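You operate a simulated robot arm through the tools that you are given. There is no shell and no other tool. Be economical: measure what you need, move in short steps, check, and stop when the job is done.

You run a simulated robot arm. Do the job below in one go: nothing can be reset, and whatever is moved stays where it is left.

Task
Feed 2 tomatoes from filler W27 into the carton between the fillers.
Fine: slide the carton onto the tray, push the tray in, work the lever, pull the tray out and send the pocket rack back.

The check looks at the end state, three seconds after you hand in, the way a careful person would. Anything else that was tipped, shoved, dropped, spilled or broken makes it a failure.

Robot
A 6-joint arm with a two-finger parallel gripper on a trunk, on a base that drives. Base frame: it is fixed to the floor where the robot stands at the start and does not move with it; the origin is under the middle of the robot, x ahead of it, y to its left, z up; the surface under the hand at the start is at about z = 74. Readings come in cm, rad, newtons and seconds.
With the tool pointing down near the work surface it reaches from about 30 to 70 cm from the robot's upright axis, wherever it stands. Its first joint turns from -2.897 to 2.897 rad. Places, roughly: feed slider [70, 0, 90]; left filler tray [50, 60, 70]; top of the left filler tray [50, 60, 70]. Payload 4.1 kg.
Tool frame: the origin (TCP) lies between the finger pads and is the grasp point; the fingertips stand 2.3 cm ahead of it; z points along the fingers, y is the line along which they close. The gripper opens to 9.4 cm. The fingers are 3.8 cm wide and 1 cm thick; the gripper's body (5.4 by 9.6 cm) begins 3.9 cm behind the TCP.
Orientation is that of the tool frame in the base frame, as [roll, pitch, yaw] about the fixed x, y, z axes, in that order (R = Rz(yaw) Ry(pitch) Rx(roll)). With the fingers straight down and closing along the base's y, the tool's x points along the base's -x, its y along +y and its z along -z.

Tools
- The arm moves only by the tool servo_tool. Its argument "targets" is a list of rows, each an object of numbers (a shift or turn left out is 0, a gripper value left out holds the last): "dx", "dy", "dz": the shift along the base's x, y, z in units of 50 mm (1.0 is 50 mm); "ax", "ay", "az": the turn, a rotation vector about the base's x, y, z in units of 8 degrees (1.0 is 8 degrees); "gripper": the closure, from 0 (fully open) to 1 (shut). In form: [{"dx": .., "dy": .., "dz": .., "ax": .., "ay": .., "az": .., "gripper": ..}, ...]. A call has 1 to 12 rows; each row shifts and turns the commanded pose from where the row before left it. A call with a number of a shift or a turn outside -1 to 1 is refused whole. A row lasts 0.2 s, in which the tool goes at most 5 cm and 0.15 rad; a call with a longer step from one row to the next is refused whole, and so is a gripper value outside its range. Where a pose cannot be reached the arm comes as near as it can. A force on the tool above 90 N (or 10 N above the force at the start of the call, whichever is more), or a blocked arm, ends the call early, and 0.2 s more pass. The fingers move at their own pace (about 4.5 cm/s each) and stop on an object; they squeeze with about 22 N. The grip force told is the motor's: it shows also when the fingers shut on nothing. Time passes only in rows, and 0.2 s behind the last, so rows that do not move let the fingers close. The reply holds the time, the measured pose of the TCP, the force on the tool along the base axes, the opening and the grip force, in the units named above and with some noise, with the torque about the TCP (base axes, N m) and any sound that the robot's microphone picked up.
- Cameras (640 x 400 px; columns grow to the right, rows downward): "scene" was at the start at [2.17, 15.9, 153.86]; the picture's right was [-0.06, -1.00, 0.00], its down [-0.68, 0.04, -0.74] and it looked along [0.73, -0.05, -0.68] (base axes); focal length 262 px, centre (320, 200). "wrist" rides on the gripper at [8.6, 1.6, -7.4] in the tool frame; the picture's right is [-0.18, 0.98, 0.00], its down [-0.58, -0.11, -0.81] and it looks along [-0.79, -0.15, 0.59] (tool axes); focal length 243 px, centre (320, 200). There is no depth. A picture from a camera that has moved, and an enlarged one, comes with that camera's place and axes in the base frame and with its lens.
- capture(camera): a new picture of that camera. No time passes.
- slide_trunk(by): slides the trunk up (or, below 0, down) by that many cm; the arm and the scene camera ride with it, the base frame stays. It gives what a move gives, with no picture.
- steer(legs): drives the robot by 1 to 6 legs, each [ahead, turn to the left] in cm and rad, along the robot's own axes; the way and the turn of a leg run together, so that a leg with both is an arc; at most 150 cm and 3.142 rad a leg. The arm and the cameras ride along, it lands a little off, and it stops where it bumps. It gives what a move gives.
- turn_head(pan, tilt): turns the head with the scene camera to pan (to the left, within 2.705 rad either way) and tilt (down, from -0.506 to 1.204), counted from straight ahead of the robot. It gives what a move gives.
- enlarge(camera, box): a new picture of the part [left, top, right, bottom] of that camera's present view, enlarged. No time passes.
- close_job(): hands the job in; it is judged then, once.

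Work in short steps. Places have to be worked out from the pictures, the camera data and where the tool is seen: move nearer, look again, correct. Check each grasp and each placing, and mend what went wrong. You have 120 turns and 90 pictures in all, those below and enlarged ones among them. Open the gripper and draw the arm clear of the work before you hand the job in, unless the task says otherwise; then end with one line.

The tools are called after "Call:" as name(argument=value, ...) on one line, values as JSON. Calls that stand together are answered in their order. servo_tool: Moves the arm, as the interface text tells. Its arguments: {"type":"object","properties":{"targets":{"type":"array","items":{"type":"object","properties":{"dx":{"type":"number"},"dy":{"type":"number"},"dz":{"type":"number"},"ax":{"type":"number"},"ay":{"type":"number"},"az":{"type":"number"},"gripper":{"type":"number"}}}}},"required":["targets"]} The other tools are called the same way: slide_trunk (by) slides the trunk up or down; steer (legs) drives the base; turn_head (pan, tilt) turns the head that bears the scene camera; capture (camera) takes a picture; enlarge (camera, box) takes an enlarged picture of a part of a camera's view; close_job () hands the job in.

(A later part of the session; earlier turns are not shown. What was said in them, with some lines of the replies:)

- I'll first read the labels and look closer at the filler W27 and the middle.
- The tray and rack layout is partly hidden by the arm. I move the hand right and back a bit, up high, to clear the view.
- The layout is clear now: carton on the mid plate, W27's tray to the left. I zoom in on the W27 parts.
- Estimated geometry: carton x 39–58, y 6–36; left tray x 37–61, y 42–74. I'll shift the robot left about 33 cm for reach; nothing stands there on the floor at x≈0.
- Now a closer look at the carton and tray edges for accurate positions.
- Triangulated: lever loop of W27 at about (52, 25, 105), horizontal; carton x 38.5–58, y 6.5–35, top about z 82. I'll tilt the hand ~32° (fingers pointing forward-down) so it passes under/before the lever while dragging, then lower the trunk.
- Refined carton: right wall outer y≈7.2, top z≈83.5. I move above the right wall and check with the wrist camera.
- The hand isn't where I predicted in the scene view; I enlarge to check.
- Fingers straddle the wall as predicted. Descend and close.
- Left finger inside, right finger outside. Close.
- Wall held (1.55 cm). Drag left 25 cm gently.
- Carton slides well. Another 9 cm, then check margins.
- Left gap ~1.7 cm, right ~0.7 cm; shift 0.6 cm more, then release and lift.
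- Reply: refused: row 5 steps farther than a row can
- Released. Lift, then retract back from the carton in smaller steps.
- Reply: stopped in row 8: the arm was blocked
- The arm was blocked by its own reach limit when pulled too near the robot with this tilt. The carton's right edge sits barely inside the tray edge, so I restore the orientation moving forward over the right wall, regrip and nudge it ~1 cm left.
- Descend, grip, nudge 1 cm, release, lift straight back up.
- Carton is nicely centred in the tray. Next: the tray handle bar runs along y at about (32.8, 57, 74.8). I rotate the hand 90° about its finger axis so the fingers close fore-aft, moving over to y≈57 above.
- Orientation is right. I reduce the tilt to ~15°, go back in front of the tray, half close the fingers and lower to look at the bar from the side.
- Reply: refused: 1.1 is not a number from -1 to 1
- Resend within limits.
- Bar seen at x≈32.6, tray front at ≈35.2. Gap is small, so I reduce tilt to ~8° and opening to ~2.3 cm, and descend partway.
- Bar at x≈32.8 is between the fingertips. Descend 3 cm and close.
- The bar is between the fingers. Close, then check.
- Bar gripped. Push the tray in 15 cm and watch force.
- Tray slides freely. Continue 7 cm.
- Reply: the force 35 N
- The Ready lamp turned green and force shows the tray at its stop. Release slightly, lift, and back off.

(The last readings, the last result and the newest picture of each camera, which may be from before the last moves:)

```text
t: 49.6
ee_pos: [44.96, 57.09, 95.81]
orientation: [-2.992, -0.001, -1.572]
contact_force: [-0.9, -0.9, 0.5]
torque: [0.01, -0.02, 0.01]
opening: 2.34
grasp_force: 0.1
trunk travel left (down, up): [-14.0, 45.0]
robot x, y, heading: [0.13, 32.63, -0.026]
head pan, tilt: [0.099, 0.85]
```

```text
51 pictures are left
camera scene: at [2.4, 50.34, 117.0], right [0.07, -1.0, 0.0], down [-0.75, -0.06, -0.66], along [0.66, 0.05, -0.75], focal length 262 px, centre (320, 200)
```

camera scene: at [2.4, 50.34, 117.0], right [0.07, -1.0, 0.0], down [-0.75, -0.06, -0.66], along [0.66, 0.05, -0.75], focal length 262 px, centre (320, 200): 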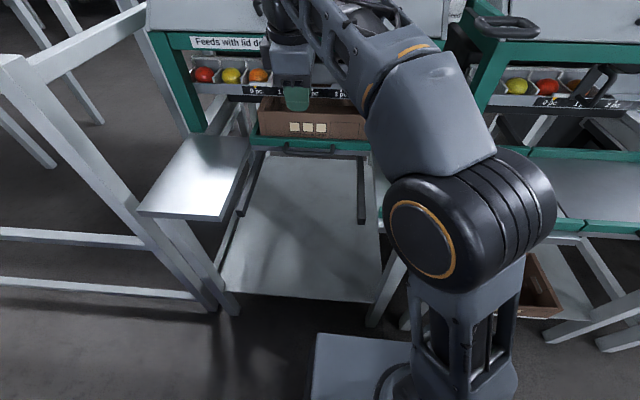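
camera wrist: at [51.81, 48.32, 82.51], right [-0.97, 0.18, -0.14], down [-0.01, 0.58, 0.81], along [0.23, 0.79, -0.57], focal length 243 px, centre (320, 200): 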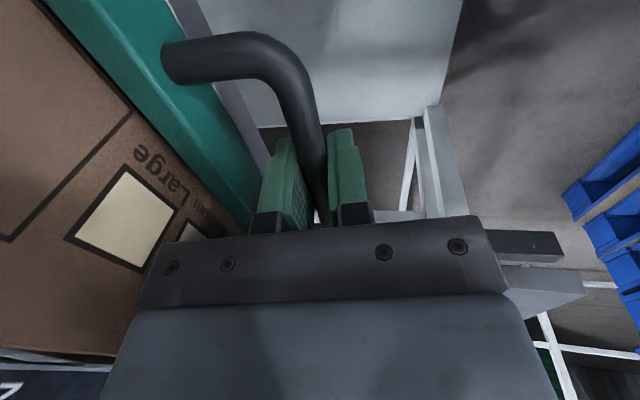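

Now the lever. Raise the trunk and tilt the hand ~30° again, then move toward y≈25 in front of the lever loop.

Call:
slide_trunk(by=24)

Call:
servo_tool(targets=[{"ay": -1, "dx": -0.6, "gripper": 0.5}, {"ay": -1, "dy": -0.8}, {"ay": -0.8, "dy": -0.8}, {"dy": -0.8}, {"dy": -0.8}, {"dy": -0.8}, {"dy": -0.8}, {"dy": -0.8}, {"dy": -0.8}])

Call:
capture(camera="scene")

Call:
capture(camera="wrist")

```text
t: 52.1
ee_pos: [45.03, 57.07, 119.83]
orientation: [-2.992, 0.0, -1.57]
contact_force: [0.3, -0.3, -0.4]
torque: [0.03, -0.01, 0.0]
opening: 2.31
grasp_force: 0.1
trunk travel left (down, up): [-38.0, 21.0]
robot x, y, heading: [0.34, 33.07, -0.025]
head pan, tilt: [0.099, 0.85]
```

```text
t: 54.1
ee_pos: [42.07, 25.16, 119.84]
orientation: [-2.601, -0.002, -1.571]
contact_force: [1.0, 0.4, 0.1]
torque: [-0.01, 0.0, 0.0]
opening: 4.66
grasp_force: 0.1
trunk travel left (down, up): [-38.0, 21.0]
robot x, y, heading: [0.36, 32.81, -0.023]
head pan, tilt: [0.099, 0.85]
```

```text
50 pictures are left
camera scene: at [2.4, 50.32, 141.0], right [0.07, -1.0, 0.0], down [-0.75, -0.06, -0.66], along [0.66, 0.05, -0.75], focal length 262 px, centre (320, 200)
```

scene: 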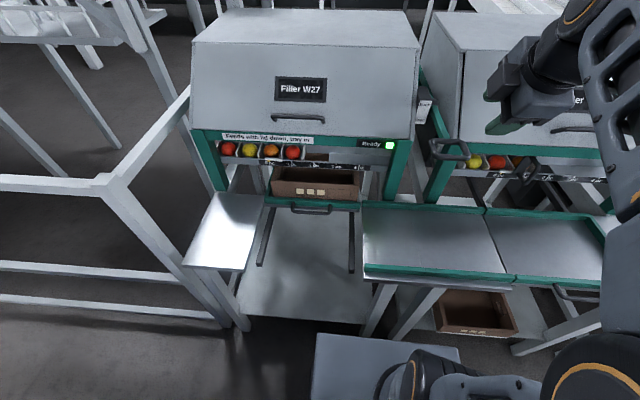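

```text
49 pictures are left
camera wrist: at [36.76, 16.34, 125.52], right [-0.84, 0.18, -0.51], down [-0.32, 0.58, 0.75], along [0.43, 0.79, -0.43], focal length 243 px, centre (320, 200)
```

wrist: 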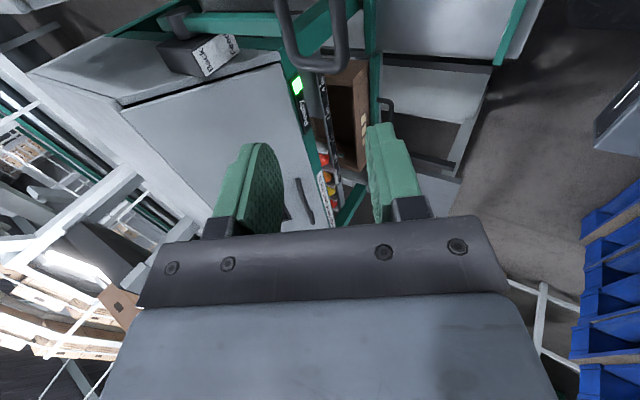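

Loop's front bar is estimated at (49.4, 24.5, 104.7). Move to 10 cm short of it along the finger direction and recheck.

Call:
servo_tool(targets=[{"dx": 0.2, "dz": -0.6}, {"dx": 0.22, "dy": -0.1, "dz": -0.68}, {}])

Call:
capture(camera="wrist")

Call:
enlarge(camera="scene", box=[360, 60, 560, 220])

```text
t: 54.9
ee_pos: [44.16, 24.53, 113.32]
orientation: [-2.599, 0.0, -1.571]
contact_force: [0.7, 0.0, -0.3]
torque: [0.0, 0.01, 0.0]
opening: 4.72
grasp_force: 0.0
trunk travel left (down, up): [-38.0, 21.0]
robot x, y, heading: [0.29, 32.77, -0.028]
head pan, tilt: [0.099, 0.85]
```

```text
48 pictures are left
camera wrist: at [38.96, 15.9, 119.04], right [-0.84, 0.18, -0.51], down [-0.32, 0.58, 0.75], along [0.43, 0.79, -0.43], focal length 243 px, centre (320, 200)
```

wrist: 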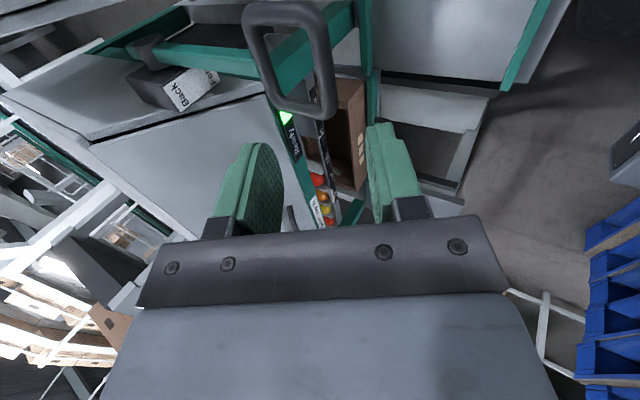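

```text
2.50 times, centred on (460, 140) of scene
camera zoom: at [2.42, 50.32, 141.0], right [0.07, -1.0, 0.0], down [-0.75, -0.06, -0.66], along [0.66, 0.05, -0.75], focal length 655 px, centre (-30, 350)
```

zoom: 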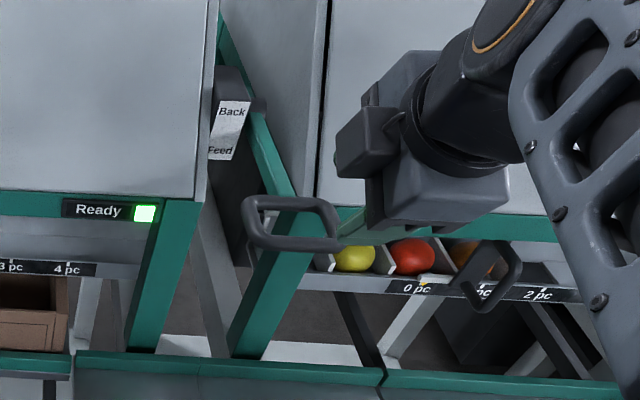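

Bar confirmed near (49.1, 24, 104.5). Advance most of the way and look.

Call:
servo_tool(targets=[{"dx": 0.2, "dz": -0.35}, {"dx": 0.2, "dy": -0.05, "dz": -0.35}, {"dx": 0.2, "dz": -0.35}])

Call:
capture(camera="wrist")

Call:
enlarge(camera="scene", box=[360, 60, 560, 220])

```text
t: 55.7
ee_pos: [47.32, 24.42, 108.15]
orientation: [-2.6, -0.001, -1.571]
contact_force: [0.3, 0.5, -0.4]
torque: [0.01, 0.0, 0.0]
opening: 4.69
grasp_force: 0.0
trunk travel left (down, up): [-38.0, 21.0]
robot x, y, heading: [0.25, 32.93, -0.025]
head pan, tilt: [0.099, 0.85]
```

```text
46 pictures are left
camera wrist: at [41.98, 15.72, 113.8], right [-0.84, 0.18, -0.51], down [-0.32, 0.58, 0.75], along [0.43, 0.79, -0.43], focal length 243 px, centre (320, 200)
```

wrist: 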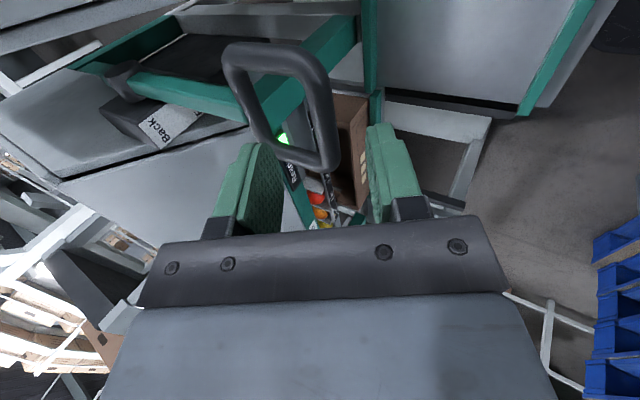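

```text
2.50 times, centred on (460, 140) of scene
camera zoom: at [2.39, 50.33, 141.0], right [0.07, -1.0, 0.0], down [-0.75, -0.06, -0.66], along [0.66, 0.05, -0.75], focal length 655 px, centre (-30, 350)
```

zoom: 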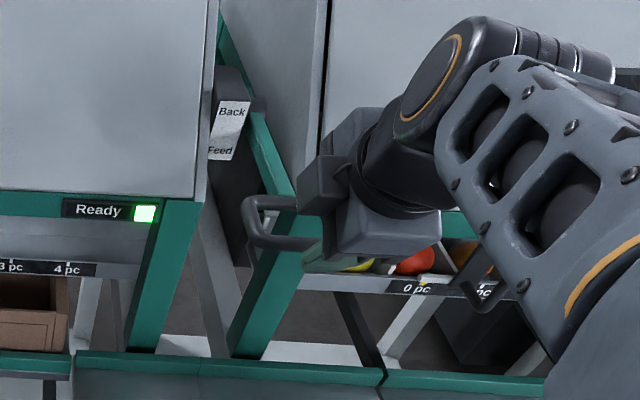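

Bar lies between the fingers. Narrow the opening a bit and advance the rest.

Call:
servo_tool(targets=[{"gripper": 0.62}, {"dx": 0.1, "dz": -0.18}, {"dx": 0.1, "dz": -0.18, "dy": -0.04}, {"dx": 0.14, "dz": -0.3}])

Call:
capture(camera="wrist")

```text
t: 56.7
ee_pos: [48.95, 24.12, 104.85]
orientation: [-2.599, -0.002, -1.572]
contact_force: [-0.6, -0.4, 0.7]
torque: [0.0, -0.02, 0.01]
opening: 3.58
grasp_force: 0.1
trunk travel left (down, up): [-38.0, 21.0]
robot x, y, heading: [0.32, 33.41, -0.025]
head pan, tilt: [0.099, 0.85]
```

```text
44 pictures are left
camera wrist: at [43.66, 15.48, 110.51], right [-0.84, 0.18, -0.51], down [-0.32, 0.58, 0.75], along [0.43, 0.79, -0.43], focal length 243 px, centre (320, 200)
```

wrist: 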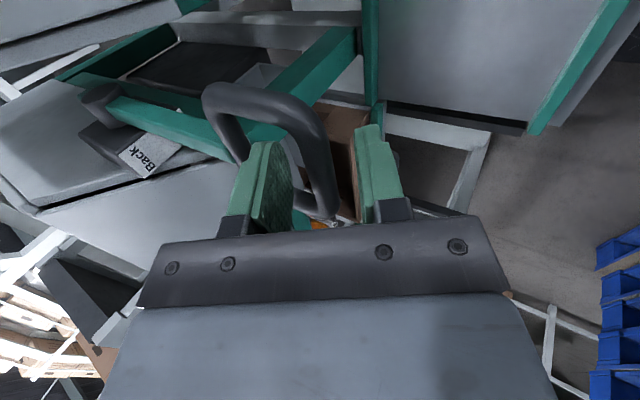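

Far finger is inside the loop. Close.

Call:
servo_tool(targets=[{"gripper": 1}, {"gripper": 1}, {"gripper": 1}, {"gripper": 1}])

Call:
capture(camera="wrist")

Call:
capture(camera="scene")

```text
t: 57.7
ee_pos: [48.98, 24.15, 104.83]
orientation: [-2.601, -0.001, -1.57]
contact_force: [-0.1, 1.2, -1.1]
torque: [0.44, 0.03, -0.83]
opening: 1.39
grasp_force: 45.2
trunk travel left (down, up): [-38.0, 21.0]
robot x, y, heading: [0.22, 33.2, -0.025]
head pan, tilt: [0.099, 0.85]
```

```text
43 pictures are left
camera wrist: at [43.66, 15.48, 110.51], right [-0.84, 0.18, -0.51], down [-0.32, 0.58, 0.75], along [0.43, 0.79, -0.43], focal length 243 px, centre (320, 200)
```

wrist: 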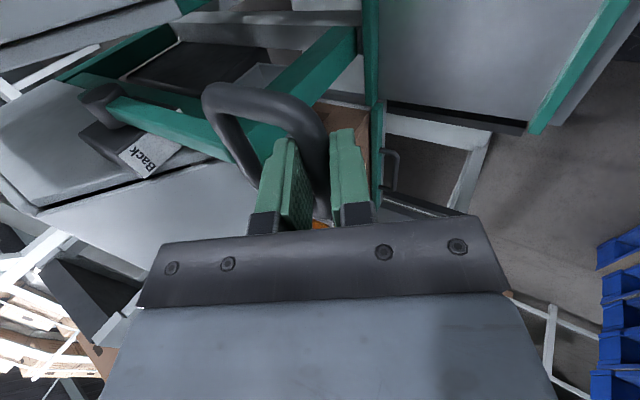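

```text
42 pictures are left
camera scene: at [2.41, 50.33, 141.0], right [0.07, -1.0, 0.0], down [-0.75, -0.06, -0.66], along [0.66, 0.05, -0.75], focal length 262 px, centre (320, 200)
```

scene: 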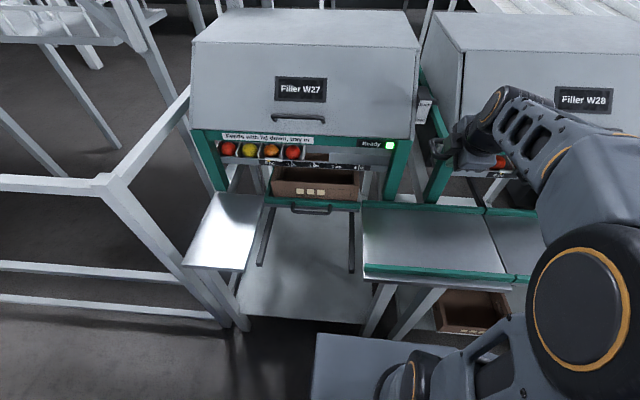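

Firm grip. Pull the lever down a first small step (3 cm along its arc) and watch the rack.

Call:
servo_tool(targets=[{"dz": -0.2, "ay": -0.2, "dx": 0.01}, {"dz": -0.2, "ay": -0.2, "dx": 0.02}, {"dz": -0.2, "ay": -0.2, "dx": 0.03}])

Call:
enlarge(camera="scene", box=[190, 90, 510, 290])

```text
t: 58.5
ee_pos: [49.09, 24.2, 101.7]
orientation: [-2.519, 0.0, -1.57]
contact_force: [-4.1, 1.5, 0.8]
torque: [1.06, 0.03, -0.49]
opening: 1.34
grasp_force: 45.2
trunk travel left (down, up): [-38.0, 21.0]
robot x, y, heading: [0.37, 32.52, -0.022]
head pan, tilt: [0.099, 0.85]
```

```text
2.00 times, centred on (350, 190) of scene
camera zoom: at [2.33, 50.33, 141.0], right [0.07, -1.0, 0.0], down [-0.75, -0.06, -0.66], along [0.66, 0.05, -0.75], focal length 524 px, centre (260, 220)
```

zoom: 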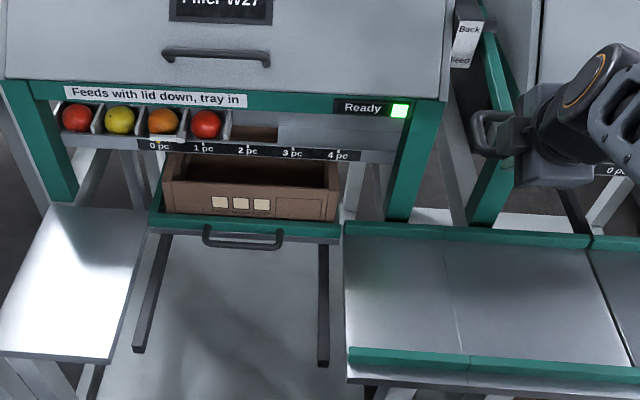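

Force is small. Zoom on the rack scale to see if it moved.

Call:
enlarge(camera="scene", box=[210, 120, 400, 200])

```text
3.37 times, centred on (305, 160) of scene
camera zoom: at [2.33, 50.33, 141.0], right [0.07, -1.0, 0.0], down [-0.75, -0.06, -0.66], along [0.66, 0.05, -0.75], focal length 882 px, centre (370, 335)
```

zoom: 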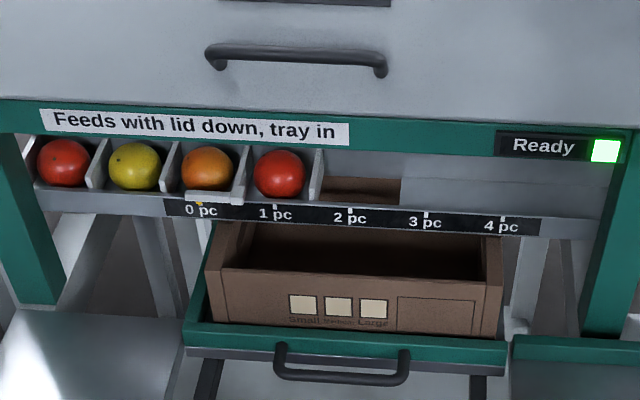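

Rack pointer still at 0. Another 3 cm down the arc.

Call:
servo_tool(targets=[{"dz": -0.2, "ay": -0.3, "dx": 0.04}, {"dz": -0.2, "ay": -0.3, "dx": 0.05}, {"dz": -0.2, "ay": -0.3, "dx": 0.06}])

Call:
enlarge(camera="scene", box=[210, 100, 470, 230])

```text
t: 59.3
ee_pos: [49.6, 24.14, 98.79]
orientation: [-2.393, 0.002, -1.57]
contact_force: [-28.3, -1.1, -5.8]
torque: [1.24, 0.35, 0.15]
opening: 1.35
grasp_force: 44.9
trunk travel left (down, up): [-38.0, 21.0]
robot x, y, heading: [0.57, 32.9, -0.026]
head pan, tilt: [0.099, 0.85]
```

```text
2.46 times, centred on (340, 165) of scene
camera zoom: at [2.07, 50.29, 141.0], right [0.07, -1.0, 0.0], down [-0.75, -0.06, -0.66], along [0.66, 0.05, -0.75], focal length 644 px, centre (271, 286)
```

zoom: 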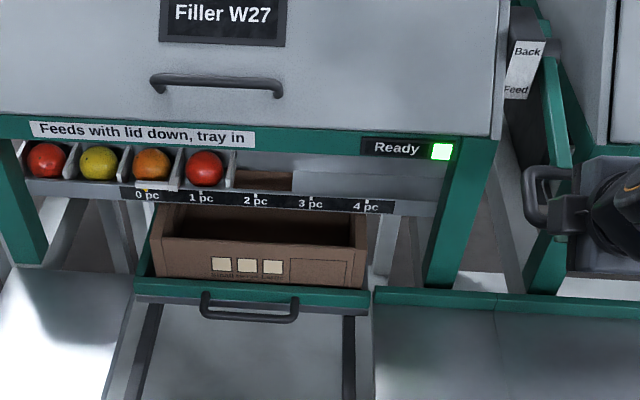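

Rack still at 0; arc looks like centre z≈104, radius≈21. Continue 3 cm along the arc.

Call:
servo_tool(targets=[{"dz": -0.2, "ay": -0.35, "dx": 0.03}, {"dz": -0.2, "ay": -0.35, "dx": 0.05}, {"dz": -0.2, "ay": -0.35, "dx": 0.06}])

Call:
enlarge(camera="scene", box=[210, 100, 470, 230])

```text
t: 60.1
ee_pos: [50.36, 24.51, 97.75]
orientation: [-2.258, 0.001, -1.577]
contact_force: [-86.1, -20.5, -11.9]
torque: [0.79, 1.84, 0.68]
opening: 1.32
grasp_force: 43.3
out of reach, approached as far as the arm can: row 3
trunk travel left (down, up): [-38.0, 21.0]
robot x, y, heading: [0.35, 32.68, -0.03]
head pan, tilt: [0.099, 0.85]
```

```text
2.46 times, centred on (340, 165) of scene
camera zoom: at [1.86, 50.15, 141.02], right [0.07, -1.0, 0.0], down [-0.75, -0.05, -0.66], along [0.66, 0.05, -0.75], focal length 644 px, centre (271, 286)
```

zoom: 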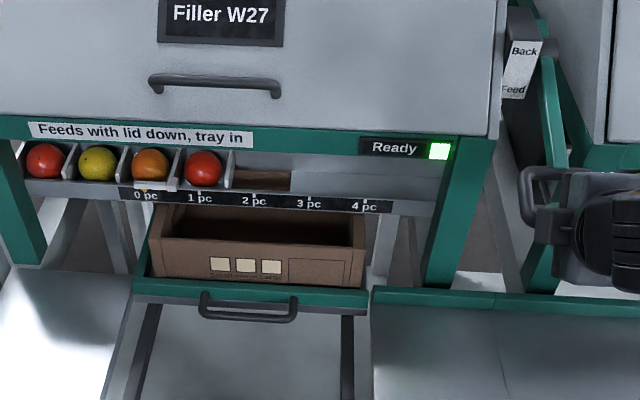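

Too much tilt put the arm at its reach limit and the force high. Undo the tilt and x press at the same height.

Call:
servo_tool(targets=[{"ay": 0.5, "dz": 0.15, "dx": -0.05}, {"ay": 0.5, "dz": 0.0, "dx": -0.05}, {"ay": 0.3}])

Call:
capture(camera="scene")

Call:
capture(camera="wrist")

```text
t: 60.9
ee_pos: [50.34, 24.72, 98.42]
orientation: [-2.427, 0.002, -1.568]
contact_force: [-25.4, -9.8, -4.6]
torque: [1.55, -0.15, 0.13]
opening: 1.35
grasp_force: 44.9
out of reach, approached as far as the arm can: row 1
trunk travel left (down, up): [-38.0, 21.0]
robot x, y, heading: [0.32, 32.85, -0.025]
head pan, tilt: [0.099, 0.85]
```

```text
37 pictures are left
camera scene: at [2.11, 50.17, 141.03], right [0.08, -1.0, 0.0], down [-0.75, -0.06, -0.66], along [0.66, 0.05, -0.75], focal length 262 px, centre (320, 200)
```

scene: 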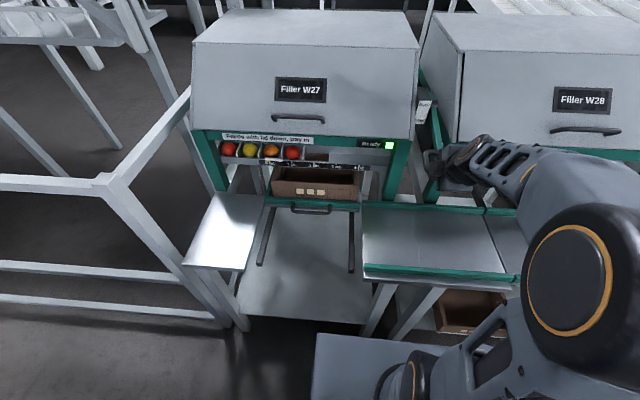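

```text
36 pictures are left
camera wrist: at [44.28, 15.96, 103.16], right [-0.74, 0.18, -0.64], down [-0.45, 0.58, 0.68], along [0.5, 0.79, -0.35], focal length 243 px, centre (320, 200)
```

wrist: 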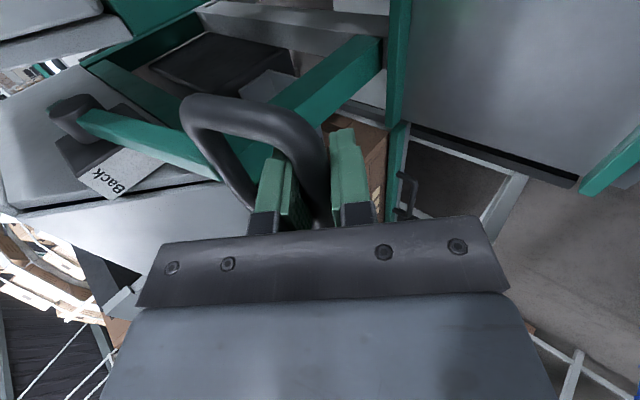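

Still gripped. Continue down with constant/slightly reduced tilt so the bar pivots in the fingers.

Call:
servo_tool(targets=[{"dz": -0.2, "ay": 0.2}, {"dz": -0.2, "ay": 0.2, "dx": 0.02}, {"dz": -0.2, "dx": 0.06}, {}])

Call:
enlarge(camera="scene", box=[210, 100, 470, 230])

```text
t: 61.9
ee_pos: [51.31, 24.65, 95.43]
orientation: [-2.475, -0.001, -1.57]
contact_force: [18.0, 0.3, 10.8]
torque: [0.58, 0.0, -0.91]
opening: 1.33
grasp_force: 45.1
trunk travel left (down, up): [-38.0, 21.0]
robot x, y, heading: [0.6, 33.12, -0.022]
head pan, tilt: [0.099, 0.85]
```

```text
2.46 times, centred on (340, 165) of scene
camera zoom: at [2.56, 50.32, 141.01], right [0.07, -1.0, 0.0], down [-0.75, -0.06, -0.66], along [0.66, 0.05, -0.75], focal length 644 px, centre (271, 286)
```

zoom: 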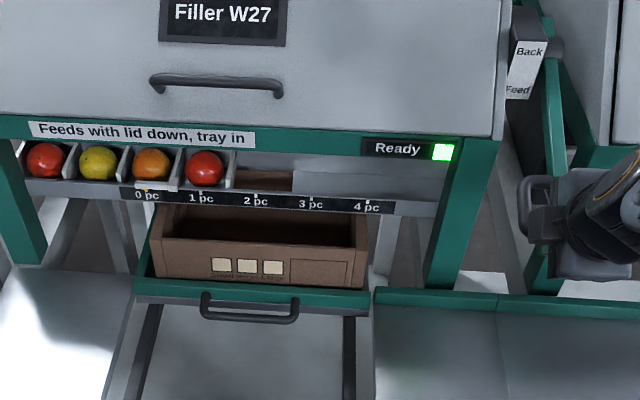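

Force is low; the arc fits pivot (70.3, 105.6), r 21.3. Continue to lever angle ~38°.

Call:
servo_tool(targets=[{"dz": -0.2, "dx": 0.13}, {"dz": -0.2, "dx": 0.14}, {"dz": -0.2, "dx": 0.15}, {}])

Call:
enlarge(camera="scene", box=[210, 100, 470, 230])

```text
t: 62.9
ee_pos: [52.84, 24.55, 92.17]
orientation: [-2.488, 0.001, -1.571]
contact_force: [-15.6, -2.2, -5.6]
torque: [0.14, 0.07, -0.91]
opening: 1.36
grasp_force: 45.0
trunk travel left (down, up): [-38.0, 21.0]
robot x, y, heading: [0.01, 32.74, -0.025]
head pan, tilt: [0.099, 0.85]
```

```text
2.46 times, centred on (340, 165) of scene
camera zoom: at [2.24, 50.27, 140.99], right [0.07, -1.0, 0.0], down [-0.75, -0.06, -0.66], along [0.66, 0.05, -0.75], focal length 644 px, centre (271, 286)
```

zoom: 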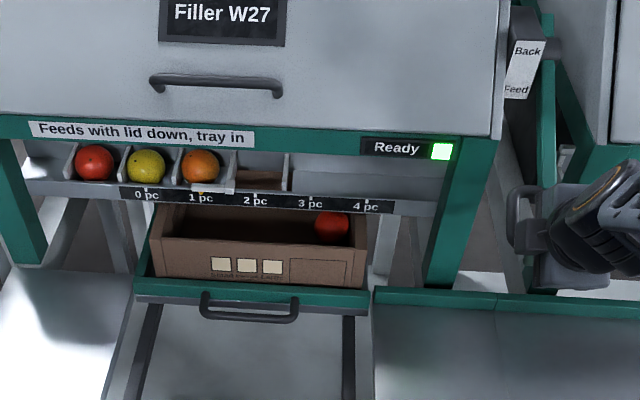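

The rack indexed to 1 pc and one tomato dropped into the carton. Now I raise the lever back stepwise to re-arm it, watching whether the rack stays at 1.

Call:
servo_tool(targets=[{"dz": 0.2, "dx": -0.13}, {"dz": 0.2, "dx": -0.12}, {"dz": 0.2, "dx": -0.1}, {"dz": 0.2, "dx": -0.08}, {"dz": 0.2, "dx": -0.06}, {}])

Call:
enlarge(camera="scene", box=[210, 100, 470, 230])

```text
t: 64.3
ee_pos: [50.62, 24.7, 97.52]
orientation: [-2.479, 0.001, -1.571]
contact_force: [-5.0, 1.1, 0.9]
torque: [0.95, -0.2, -0.51]
opening: 1.37
grasp_force: 44.6
trunk travel left (down, up): [-38.0, 21.0]
robot x, y, heading: [0.37, 32.94, -0.027]
head pan, tilt: [0.099, 0.85]
```

```text
2.46 times, centred on (340, 165) of scene
camera zoom: at [2.32, 50.31, 141.01], right [0.07, -1.0, 0.0], down [-0.75, -0.06, -0.66], along [0.66, 0.05, -0.75], focal length 644 px, centre (271, 286)
```

zoom: 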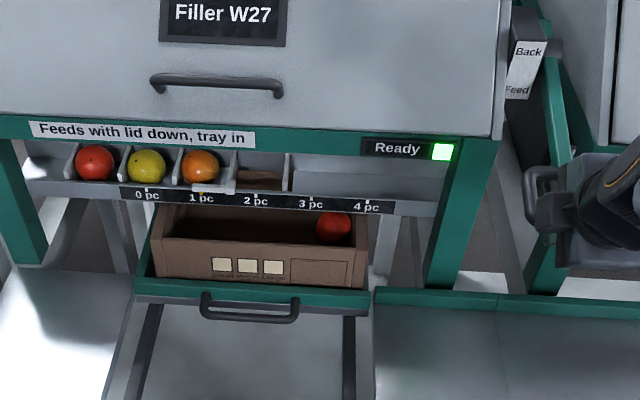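

Rack holds at 1 pc. Try a down stroke from this partly raised position.

Call:
servo_tool(targets=[{"dz": -0.2, "dx": 0.06}, {"dz": -0.2, "dx": 0.08}, {"dz": -0.2, "dx": 0.1}, {"dz": -0.2, "dx": 0.12}, {"dz": -0.2, "dx": 0.14}, {"dz": -0.06, "dx": 0.06}, {}])

Call:
enlarge(camera="scene", box=[210, 100, 470, 230])

```text
t: 65.9
ee_pos: [53.11, 24.64, 91.82]
orientation: [-2.489, 0.001, -1.57]
contact_force: [-29.8, -1.1, -13.7]
torque: [0.38, -0.12, -0.72]
opening: 1.37
grasp_force: 44.6
trunk travel left (down, up): [-38.0, 21.0]
robot x, y, heading: [0.5, 32.79, -0.028]
head pan, tilt: [0.099, 0.85]
```

```text
2.46 times, centred on (340, 165) of scene
camera zoom: at [2.13, 50.28, 140.99], right [0.07, -1.0, 0.0], down [-0.75, -0.06, -0.66], along [0.66, 0.05, -0.75], focal length 644 px, centre (271, 286)
```

zoom: 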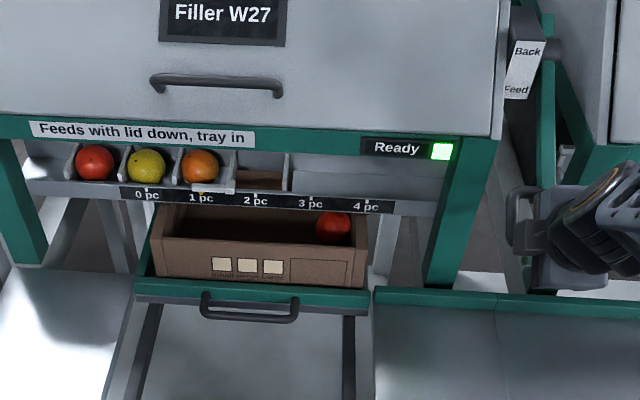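

Not re-armed by a partial raise. Raise further to z≈102 and check.

Call:
servo_tool(targets=[{"dz": 0.2, "dx": -0.15}, {"dz": 0.2, "dx": -0.14}, {"dz": 0.2, "dx": -0.12}, {"dz": 0.2, "dx": -0.11}, {"dz": 0.2, "dx": -0.08}, {"dz": 0.2, "dx": -0.07}, {"dz": 0.2, "dx": -0.06}, {"dz": 0.2, "dx": -0.05}, {"dz": 0.2, "dx": -0.03}, {"dz": 0.2, "dx": -0.02}, {}])

Call:
enlarge(camera="scene", box=[210, 100, 470, 230])

```text
t: 68.3
ee_pos: [49.91, 24.71, 101.99]
orientation: [-2.481, -0.001, -1.572]
contact_force: [51.8, 6.0, 2.6]
torque: [0.72, 0.45, -0.78]
opening: 1.34
grasp_force: 45.1
trunk travel left (down, up): [-38.0, 21.0]
robot x, y, heading: [0.53, 33.03, -0.026]
head pan, tilt: [0.099, 0.85]
```

```text
2.46 times, centred on (340, 165) of scene
camera zoom: at [3.06, 50.39, 140.98], right [0.07, -1.0, 0.0], down [-0.75, -0.06, -0.66], along [0.65, 0.05, -0.75], focal length 644 px, centre (271, 286)
```

zoom: 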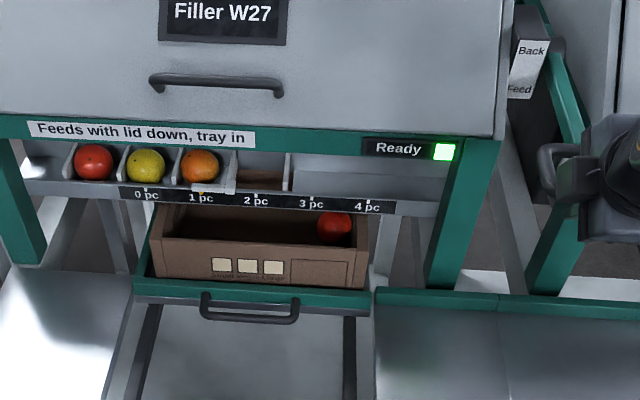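

Rack still at 1. Relax the x-load and stroke down again.

Call:
servo_tool(targets=[{"dx": 0.12}, {"dz": -0.2, "dx": 0.02}, {"dz": -0.2, "dx": 0.03}, {"dz": -0.2, "dx": 0.05}, {"dz": -0.2, "dx": 0.06}, {"dz": -0.2, "dx": 0.07}, {"dz": -0.2, "dx": 0.08}, {"dz": -0.2, "dx": 0.11}, {"dz": -0.2, "dx": 0.12}, {"dz": -0.2, "dx": 0.14}, {"dz": -0.2, "dx": 0.15}, {}])

Call:
enlarge(camera="scene", box=[210, 100, 470, 230])

```text
t: 70.9
ee_pos: [53.33, 24.62, 91.47]
orientation: [-2.5, 0.007, -1.569]
contact_force: [-52.1, -9.1, -27.5]
torque: [-0.43, -0.48, -1.02]
opening: 1.37
grasp_force: 45.4
trunk travel left (down, up): [-38.0, 21.0]
robot x, y, heading: [0.04, 32.97, -0.024]
head pan, tilt: [0.099, 0.85]
```

```text
2.46 times, centred on (340, 165) of scene
camera zoom: at [1.99, 50.18, 141.01], right [0.07, -1.0, 0.0], down [-0.75, -0.05, -0.66], along [0.66, 0.05, -0.75], focal length 644 px, centre (271, 286)
```

zoom: 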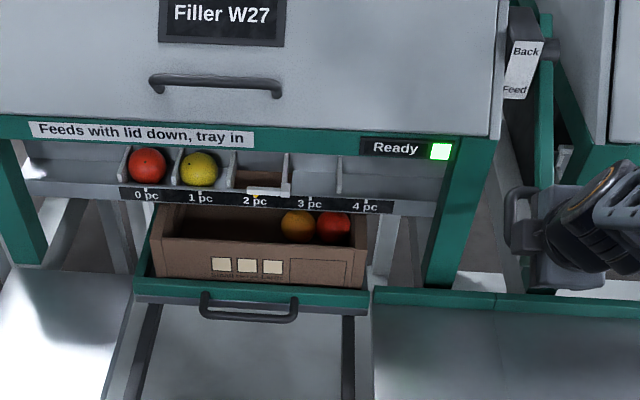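

2 pc fed: two tomatoes in the carton, pointer at 2. Now raise the lever to its rest, then try beyond towards "Back".

Call:
servo_tool(targets=[{"dz": 0.2, "dx": -0.15}, {"dz": 0.2, "dx": -0.14}, {"dz": 0.2, "dx": -0.12}, {"dz": 0.2, "dx": -0.11}, {"dz": 0.2, "dx": -0.08}, {"dz": 0.2, "dx": -0.07}, {"dz": 0.2, "dx": -0.06}, {"dz": 0.2, "dx": -0.05}, {"dz": 0.2, "dx": 0.02}, {"dz": 0.2, "dx": 0.05}, {}])

Call:
servo_tool(targets=[{"dz": 0.15, "dx": 0.03}, {"dz": 0.15, "dx": 0.0}, {"dz": 0.15, "dx": 0.0}, {"dz": 0.1}, {}])

Call:
enlarge(camera="scene", box=[210, 90, 490, 230])

```text
t: 73.3
ee_pos: [50.05, 24.67, 102.18]
orientation: [-2.481, 0.0, -1.57]
contact_force: [-41.4, -1.3, -1.9]
torque: [0.62, -0.32, -0.98]
opening: 1.38
grasp_force: 45.3
trunk travel left (down, up): [-38.0, 21.0]
robot x, y, heading: [0.11, 32.91, -0.026]
head pan, tilt: [0.099, 0.85]
```

```text
t: 74.5
ee_pos: [50.14, 24.59, 105.05]
orientation: [-2.48, 0.003, -1.571]
contact_force: [-46.7, 0.8, 3.0]
torque: [1.04, -0.34, -0.95]
opening: 1.36
grasp_force: 45.0
trunk travel left (down, up): [-38.0, 21.0]
robot x, y, heading: [0.38, 32.9, -0.025]
head pan, tilt: [0.099, 0.85]
```

```text
2.29 times, centred on (350, 160) of scene
camera zoom: at [1.75, 50.31, 141.02], right [0.07, -1.0, 0.0], down [-0.75, -0.06, -0.66], along [0.66, 0.05, -0.75], focal length 598 px, centre (251, 291)
```

zoom: 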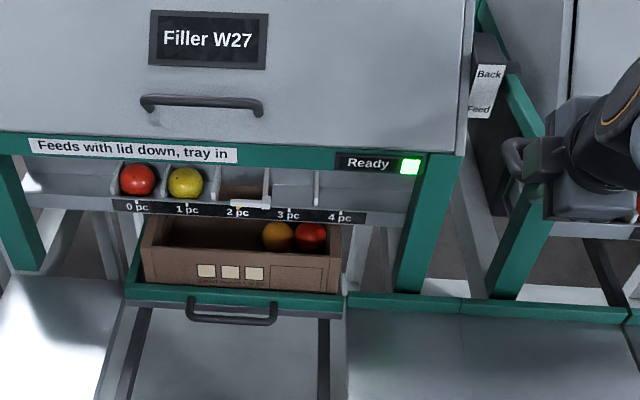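

Rack stays at 2 at lever rest. Relax x-load and lift the lever above rest toward "Back", watching force.

Call:
servo_tool(targets=[{"dx": -0.15}, {"dz": 0.2}, {"dz": 0.2, "dx": 0.02}, {"dz": 0.2, "dx": 0.03}, {}])

Call:
enlarge(camera="scene", box=[210, 90, 490, 230])

```text
t: 75.7
ee_pos: [50.4, 24.75, 107.72]
orientation: [-2.484, 0.001, -1.571]
contact_force: [19.5, 5.4, -5.1]
torque: [0.87, 0.09, -1.11]
opening: 1.34
grasp_force: 45.2
trunk travel left (down, up): [-38.0, 21.0]
robot x, y, heading: [0.38, 33.25, -0.028]
head pan, tilt: [0.099, 0.85]
```

```text
2.29 times, centred on (350, 160) of scene
camera zoom: at [2.72, 50.37, 140.99], right [0.07, -1.0, 0.0], down [-0.75, -0.06, -0.66], along [0.66, 0.05, -0.75], focal length 598 px, centre (251, 291)
```

zoom: 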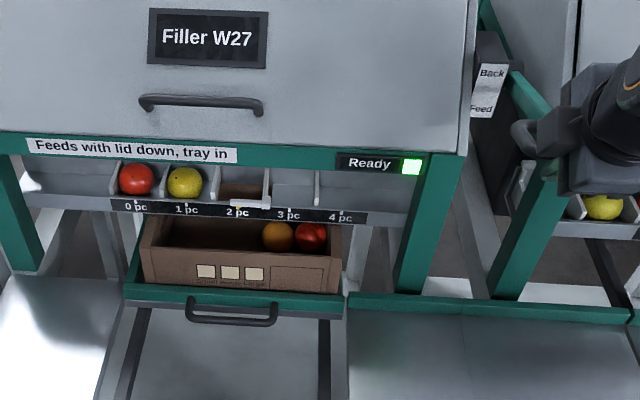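

Lever moves freely upward. Continue up the arc.

Call:
servo_tool(targets=[{"dz": 0.2, "dx": 0.03}, {"dz": 0.2, "dx": 0.04}, {"dz": 0.2, "dx": 0.05}, {"dz": 0.2, "dx": 0.06}, {"dz": 0.2, "dx": 0.07}, {"dz": 0.2, "dx": 0.09}, {"dz": 0.2, "dx": 0.1}, {}])

Call:
enlarge(camera="scene", box=[210, 90, 490, 230])

```text
t: 77.3
ee_pos: [51.52, 24.65, 112.94]
orientation: [-2.54, 0.007, -1.569]
contact_force: [-14.5, 1.5, -14.9]
torque: [-0.35, 0.07, -0.7]
opening: 1.36
grasp_force: 44.8
trunk travel left (down, up): [-38.0, 21.0]
robot x, y, heading: [0.45, 32.86, -0.024]
head pan, tilt: [0.099, 0.85]
stopped in row 8: the force on the tool passed its limit at 95 N (the readings are from after the stop); the commanded pose is now the measured one
```

```text
2.29 times, centred on (350, 160) of scene
camera zoom: at [2.17, 50.32, 141.08], right [0.07, -1.0, 0.0], down [-0.75, -0.06, -0.66], along [0.66, 0.05, -0.75], focal length 598 px, centre (251, 291)
```

zoom: 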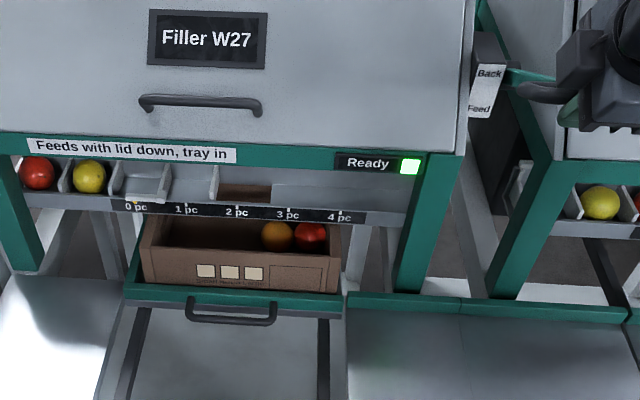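

The rack returned to 0 pc at the upper stop. Now lower the lever to its original rest (z≈104.9) and release.

Call:
servo_tool(targets=[{"dz": -0.2, "dx": -0.07}, {"dz": -0.2, "dx": -0.06}, {"dz": -0.2, "dx": -0.05}, {"dz": -0.2, "dx": -0.04}, {"dz": -0.2, "dx": -0.03}, {"dz": -0.2, "dx": -0.02}, {"dz": -0.2}, {"dz": -0.2}, {}])

Call:
enlarge(camera="scene", box=[210, 90, 490, 230])

Call:
capture(camera="wrist")

```text
t: 79.3
ee_pos: [49.66, 24.61, 105.28]
orientation: [-2.53, 0.007, -1.57]
contact_force: [-48.1, -0.7, 3.0]
torque: [0.04, -0.09, -0.71]
opening: 1.35
grasp_force: 44.9
trunk travel left (down, up): [-38.0, 21.0]
robot x, y, heading: [0.35, 32.92, -0.026]
head pan, tilt: [0.099, 0.85]
```

```text
2.29 times, centred on (350, 160) of scene
camera zoom: at [1.6, 50.31, 141.01], right [0.07, -1.0, 0.0], down [-0.75, -0.05, -0.66], along [0.66, 0.05, -0.75], focal length 598 px, centre (251, 291)
```

zoom: 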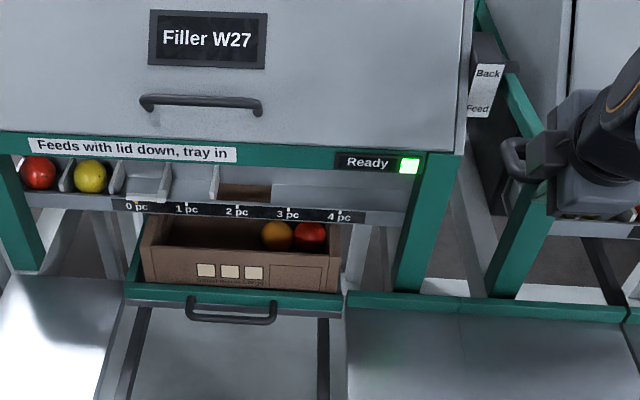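

```text
25 pictures are left
camera wrist: at [44.14, 15.86, 110.57], right [-0.81, 0.19, -0.56], down [-0.37, 0.58, 0.73], along [0.46, 0.8, -0.39], focal length 243 px, centre (320, 200)
```

wrist: 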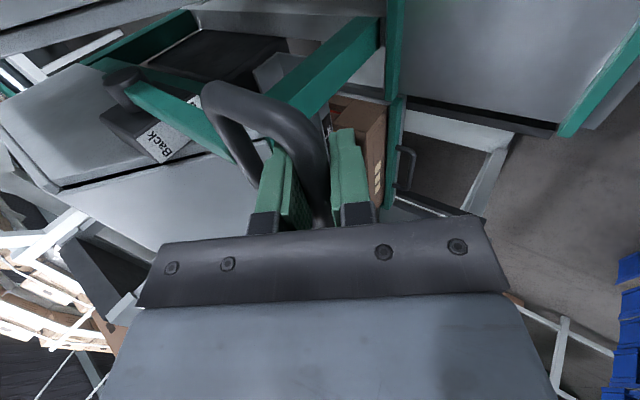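

Relax load, release partly, and retreat along the finger axis.

Call:
servo_tool(targets=[{"dx": -0.12, "dz": -0.06}, {"gripper": 0.62}, {"gripper": 0.62}, {"gripper": 0.62}, {"dx": -0.2, "dz": 0.28}, {"dx": -0.2, "dz": 0.28}, {"dx": -0.25, "dz": 0.35}, {"dx": -0.25, "dz": 0.35}, {"dx": -0.2, "dz": 0.35}])

Call:
enlarge(camera="scene", box=[190, 60, 510, 260])

```text
t: 81.3
ee_pos: [44.35, 24.71, 113.07]
orientation: [-2.532, 0.005, -1.57]
contact_force: [0.5, -0.1, 0.6]
torque: [0.01, 0.0, -0.01]
opening: 3.57
grasp_force: 0.1
trunk travel left (down, up): [-38.0, 21.0]
robot x, y, heading: [0.25, 32.6, -0.031]
head pan, tilt: [0.099, 0.85]
```

```text
2.00 times, centred on (350, 160) of scene
camera zoom: at [2.28, 50.32, 141.0], right [0.07, -1.0, 0.0], down [-0.75, -0.06, -0.66], along [0.66, 0.05, -0.75], focal length 524 px, centre (260, 280)
```

zoom: 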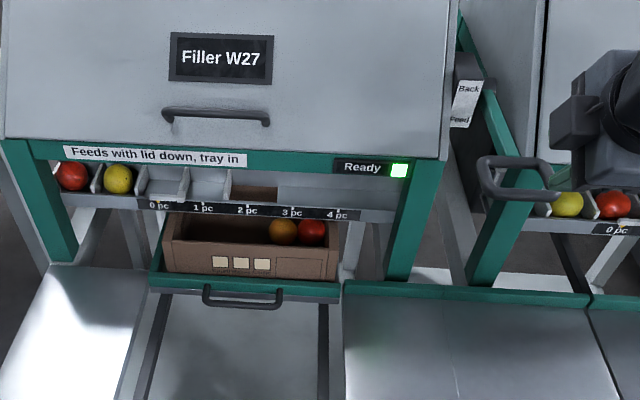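

Lever rests where it was and the rack is at 0. Return to the tray handle by the reverse path.

Call:
servo_tool(targets=[{"dz": 0.7, "dx": -0.3}, {"dz": 0.6, "dy": 0.5}, {"dy": 0.8}, {"dy": 0.8}, {"dy": 0.8}, {"dy": 0.8}, {"dy": 0.8}, {"dy": 0.8, "ay": 0.8}, {"dy": 0.8, "ay": 0.9}, {"dy": 0.37, "ay": 0.8}, {"dx": 0.43, "ay": 0.79, "gripper": 0.75}, {}])

Call:
slide_trunk(by=-24)

```text
t: 84.0
ee_pos: [45.12, 56.91, 119.29]
orientation: [-2.991, 0.007, -1.571]
contact_force: [0.3, -0.2, 0.2]
torque: [-0.03, 0.04, -0.03]
opening: 2.36
grasp_force: 0.1
trunk travel left (down, up): [-38.0, 21.0]
robot x, y, heading: [-0.21, 32.64, -0.024]
head pan, tilt: [0.099, 0.85]
```

```text
t: 86.5
ee_pos: [44.89, 57.0, 95.39]
orientation: [-2.991, 0.007, -1.57]
contact_force: [0.6, -0.4, -0.9]
torque: [-0.02, -0.03, 0.01]
opening: 2.37
grasp_force: 0.1
trunk travel left (down, up): [-14.0, 45.0]
robot x, y, heading: [0.09, 32.77, -0.024]
head pan, tilt: [0.099, 0.85]
```

Lower in front, then move over the bar at x≈54.4 and check with the wrist camera.

Call:
servo_tool(targets=[{"dz": -0.7}, {"dz": -0.7}, {"dz": -0.7, "dx": 0.4}, {"dz": -0.6, "dx": 0.5}, {"dx": 0.5, "dz": -0.2}, {"dx": 0.5}, {}])

Call:
capture(camera="wrist")

```text
t: 88.0
ee_pos: [54.44, 57.05, 80.92]
orientation: [-2.988, 0.005, -1.571]
contact_force: [-0.7, 0.0, 0.1]
torque: [0.01, 0.02, -0.01]
opening: 2.34
grasp_force: 0.0
trunk travel left (down, up): [-14.0, 45.0]
robot x, y, heading: [0.1, 32.77, -0.028]
head pan, tilt: [0.099, 0.85]
```

```text
23 pictures are left
camera wrist: at [51.67, 48.26, 88.14], right [-0.97, 0.19, -0.15], down [-0.01, 0.58, 0.82], along [0.24, 0.8, -0.56], focal length 243 px, centre (320, 200)
```

wrist: 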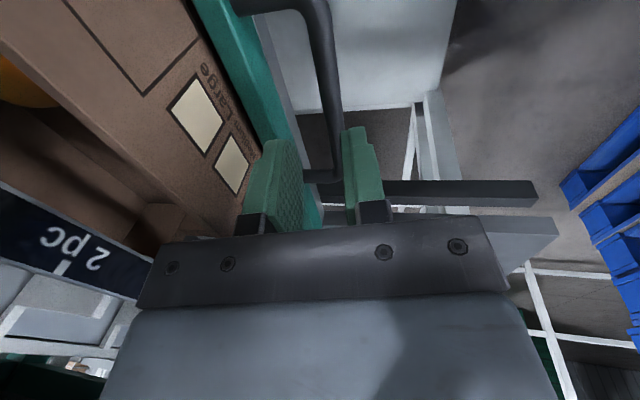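

Bar appears at x≈54.9; shift 0.3 cm forward, descend and close.

Call:
servo_tool(targets=[{"dz": -0.4, "dx": 0.06}, {"dz": -0.4}, {"dz": -0.33}, {"gripper": 1}, {"gripper": 1}, {"gripper": 1}])

Call:
capture(camera="wrist")

```text
t: 89.5
ee_pos: [54.45, 57.07, 75.17]
orientation: [-2.994, 0.004, -1.572]
contact_force: [-24.1, -4.9, -7.5]
torque: [-0.01, -0.02, -1.17]
opening: 1.15
grasp_force: 45.3
trunk travel left (down, up): [-14.0, 45.0]
robot x, y, heading: [0.34, 33.06, -0.028]
head pan, tilt: [0.099, 0.85]
```

```text
22 pictures are left
camera wrist: at [51.78, 48.29, 82.41], right [-0.97, 0.19, -0.14], down [-0.01, 0.58, 0.82], along [0.24, 0.79, -0.56], focal length 243 px, centre (320, 200)
```

wrist: 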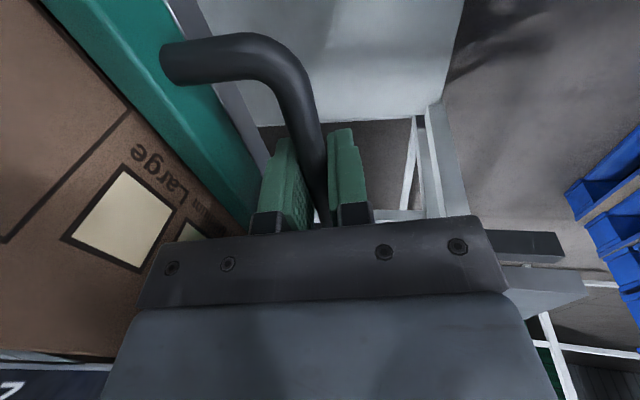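

Gripped. Pull the tray out gently, first half.

Call:
servo_tool(targets=[{"dx": -0.1}, {"dx": -0.15}, {"dx": -0.2}, {"dx": -0.22}, {"dx": -0.22}, {"dx": -0.22}, {"dx": -0.22}, {"dx": -0.22}, {"dx": -0.22}, {"dx": -0.22}, {"dx": -0.22}])

Call:
servo_tool(targets=[{"dx": -0.22}, {"dx": -0.22}, {"dx": -0.22}, {"dx": -0.22}, {"dx": -0.22}, {"dx": -0.22}, {"dx": -0.2}, {"dx": -0.2}, {"dx": -0.17}, {"dx": -0.15}, {"dx": -0.1}, {}])

Call:
capture(camera="scene")

```text
t: 91.8
ee_pos: [43.7, 57.13, 75.19]
orientation: [-2.99, 0.005, -1.57]
contact_force: [-1.6, 10.8, -10.9]
torque: [1.21, 0.0, -1.12]
opening: 1.16
grasp_force: 44.5
trunk travel left (down, up): [-14.0, 45.0]
robot x, y, heading: [0.29, 33.01, -0.027]
head pan, tilt: [0.099, 0.85]
```

```text
t: 94.5
ee_pos: [33.04, 57.07, 75.2]
orientation: [-2.989, 0.006, -1.571]
contact_force: [0.9, 21.3, -6.2]
torque: [1.11, -0.04, -1.01]
opening: 1.18
grasp_force: 45.0
trunk travel left (down, up): [-14.0, 45.0]
robot x, y, heading: [0.49, 32.91, -0.023]
head pan, tilt: [0.099, 0.85]
```

```text
21 pictures are left
camera scene: at [2.32, 50.53, 116.97], right [0.07, -1.0, 0.0], down [-0.75, -0.06, -0.66], along [0.66, 0.05, -0.75], focal length 262 px, centre (320, 200)
```

scene: 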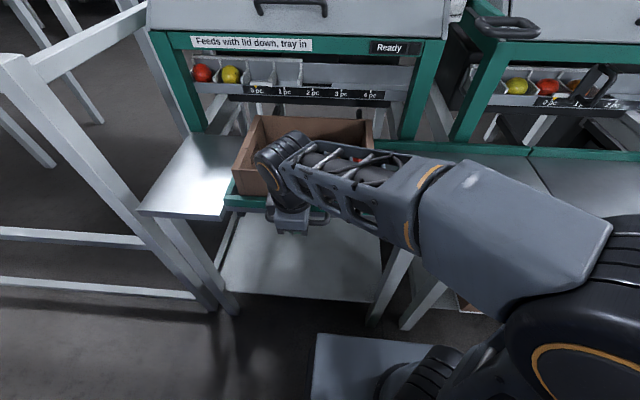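

Tray is out to 33.0 (start 32.8). Pull the last 0.3 cm, release and lift clear, then inspect.

Call:
servo_tool(targets=[{"dx": -0.06}, {}, {"gripper": 0.75}, {"gripper": 0.75}, {"gripper": 0.75}, {"dz": 0.4}, {"dz": 0.6}, {"dz": 0.8}, {"dz": 0.8}, {"dz": 0.8}, {"dy": -0.8, "dz": 0.4}, {"dy": -0.6}])

Call:
slide_trunk(by=24)

Call:
servo_tool(targets=[{"dx": 0.3, "dy": -0.8, "gripper": 0}, {"dx": 0.3, "dy": -0.8}, {"dx": 0.3, "dy": -0.8}, {"dy": -0.8}, {"dy": -0.8}, {"dy": -0.8}, {"dy": -0.8}, {"dy": -0.8}, {"dy": -0.8}])

Call:
capture(camera="scene")

```text
t: 97.0
ee_pos: [32.7, 50.01, 94.21]
orientation: [-2.989, 0.006, -1.572]
contact_force: [-0.1, 0.8, -0.2]
torque: [-0.03, -0.01, -0.02]
opening: 2.35
grasp_force: 0.1
trunk travel left (down, up): [-14.0, 45.0]
robot x, y, heading: [0.19, 32.77, -0.026]
head pan, tilt: [0.099, 0.85]
```

```text
t: 99.5
ee_pos: [32.71, 49.91, 118.2]
orientation: [-2.99, 0.005, -1.569]
contact_force: [-0.6, 0.6, -0.5]
torque: [0.0, -0.02, 0.01]
opening: 2.35
grasp_force: 0.1
trunk travel left (down, up): [-38.0, 21.0]
robot x, y, heading: [-0.03, 32.69, -0.023]
head pan, tilt: [0.099, 0.85]
```

```text
t: 101.5
ee_pos: [37.24, 13.87, 118.19]
orientation: [-2.99, 0.005, -1.571]
contact_force: [0.1, 0.1, 0.2]
torque: [0.03, 0.0, -0.01]
opening: 9.42
grasp_force: 0.1
trunk travel left (down, up): [-38.0, 21.0]
robot x, y, heading: [0.29, 32.99, -0.03]
head pan, tilt: [0.099, 0.85]
```

```text
20 pictures are left
camera scene: at [2.3, 50.34, 141.0], right [0.07, -1.0, 0.0], down [-0.75, -0.06, -0.66], along [0.66, 0.05, -0.75], focal length 262 px, centre (320, 200)
```

scene: 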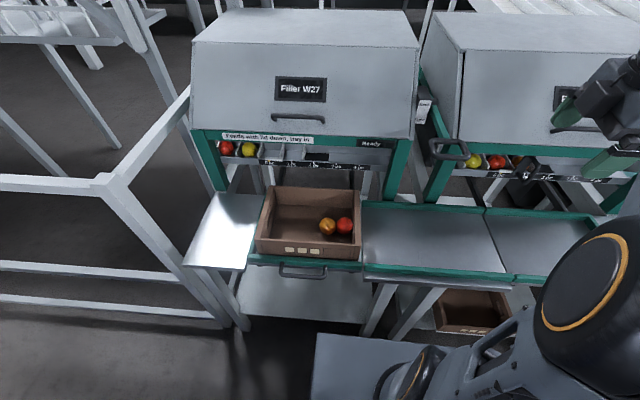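

Final zoomed check.

Call:
enlarge(camera="scene", box=[190, 90, 510, 290])

```text
2.00 times, centred on (350, 190) of scene
camera zoom: at [2.3, 50.34, 141.0], right [0.07, -1.0, 0.0], down [-0.75, -0.06, -0.66], along [0.66, 0.05, -0.75], focal length 524 px, centre (260, 220)
```

zoom: 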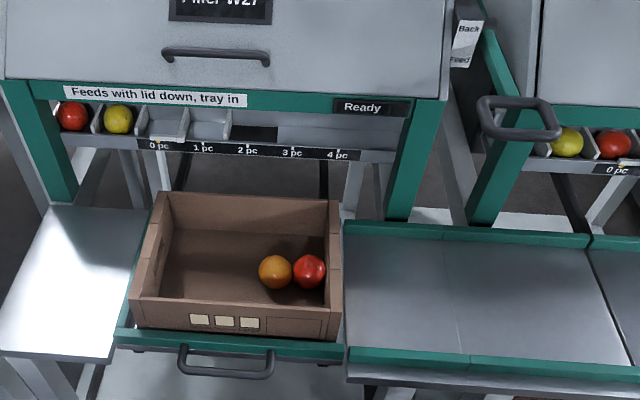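

The final picture shows two tomatoes in the carton, the tray pulled out, the rack at 0 pc and the lever at rest. The hand is open and clear, so I hand in.

Call:
close_job()

```text
The job is handed in.
```

I fed two tomatoes from filler W27 into the carton; the tray is pulled out, the pocket rack is back at 0 pc, the lever is at rest, and I saw nothing else disturbed.
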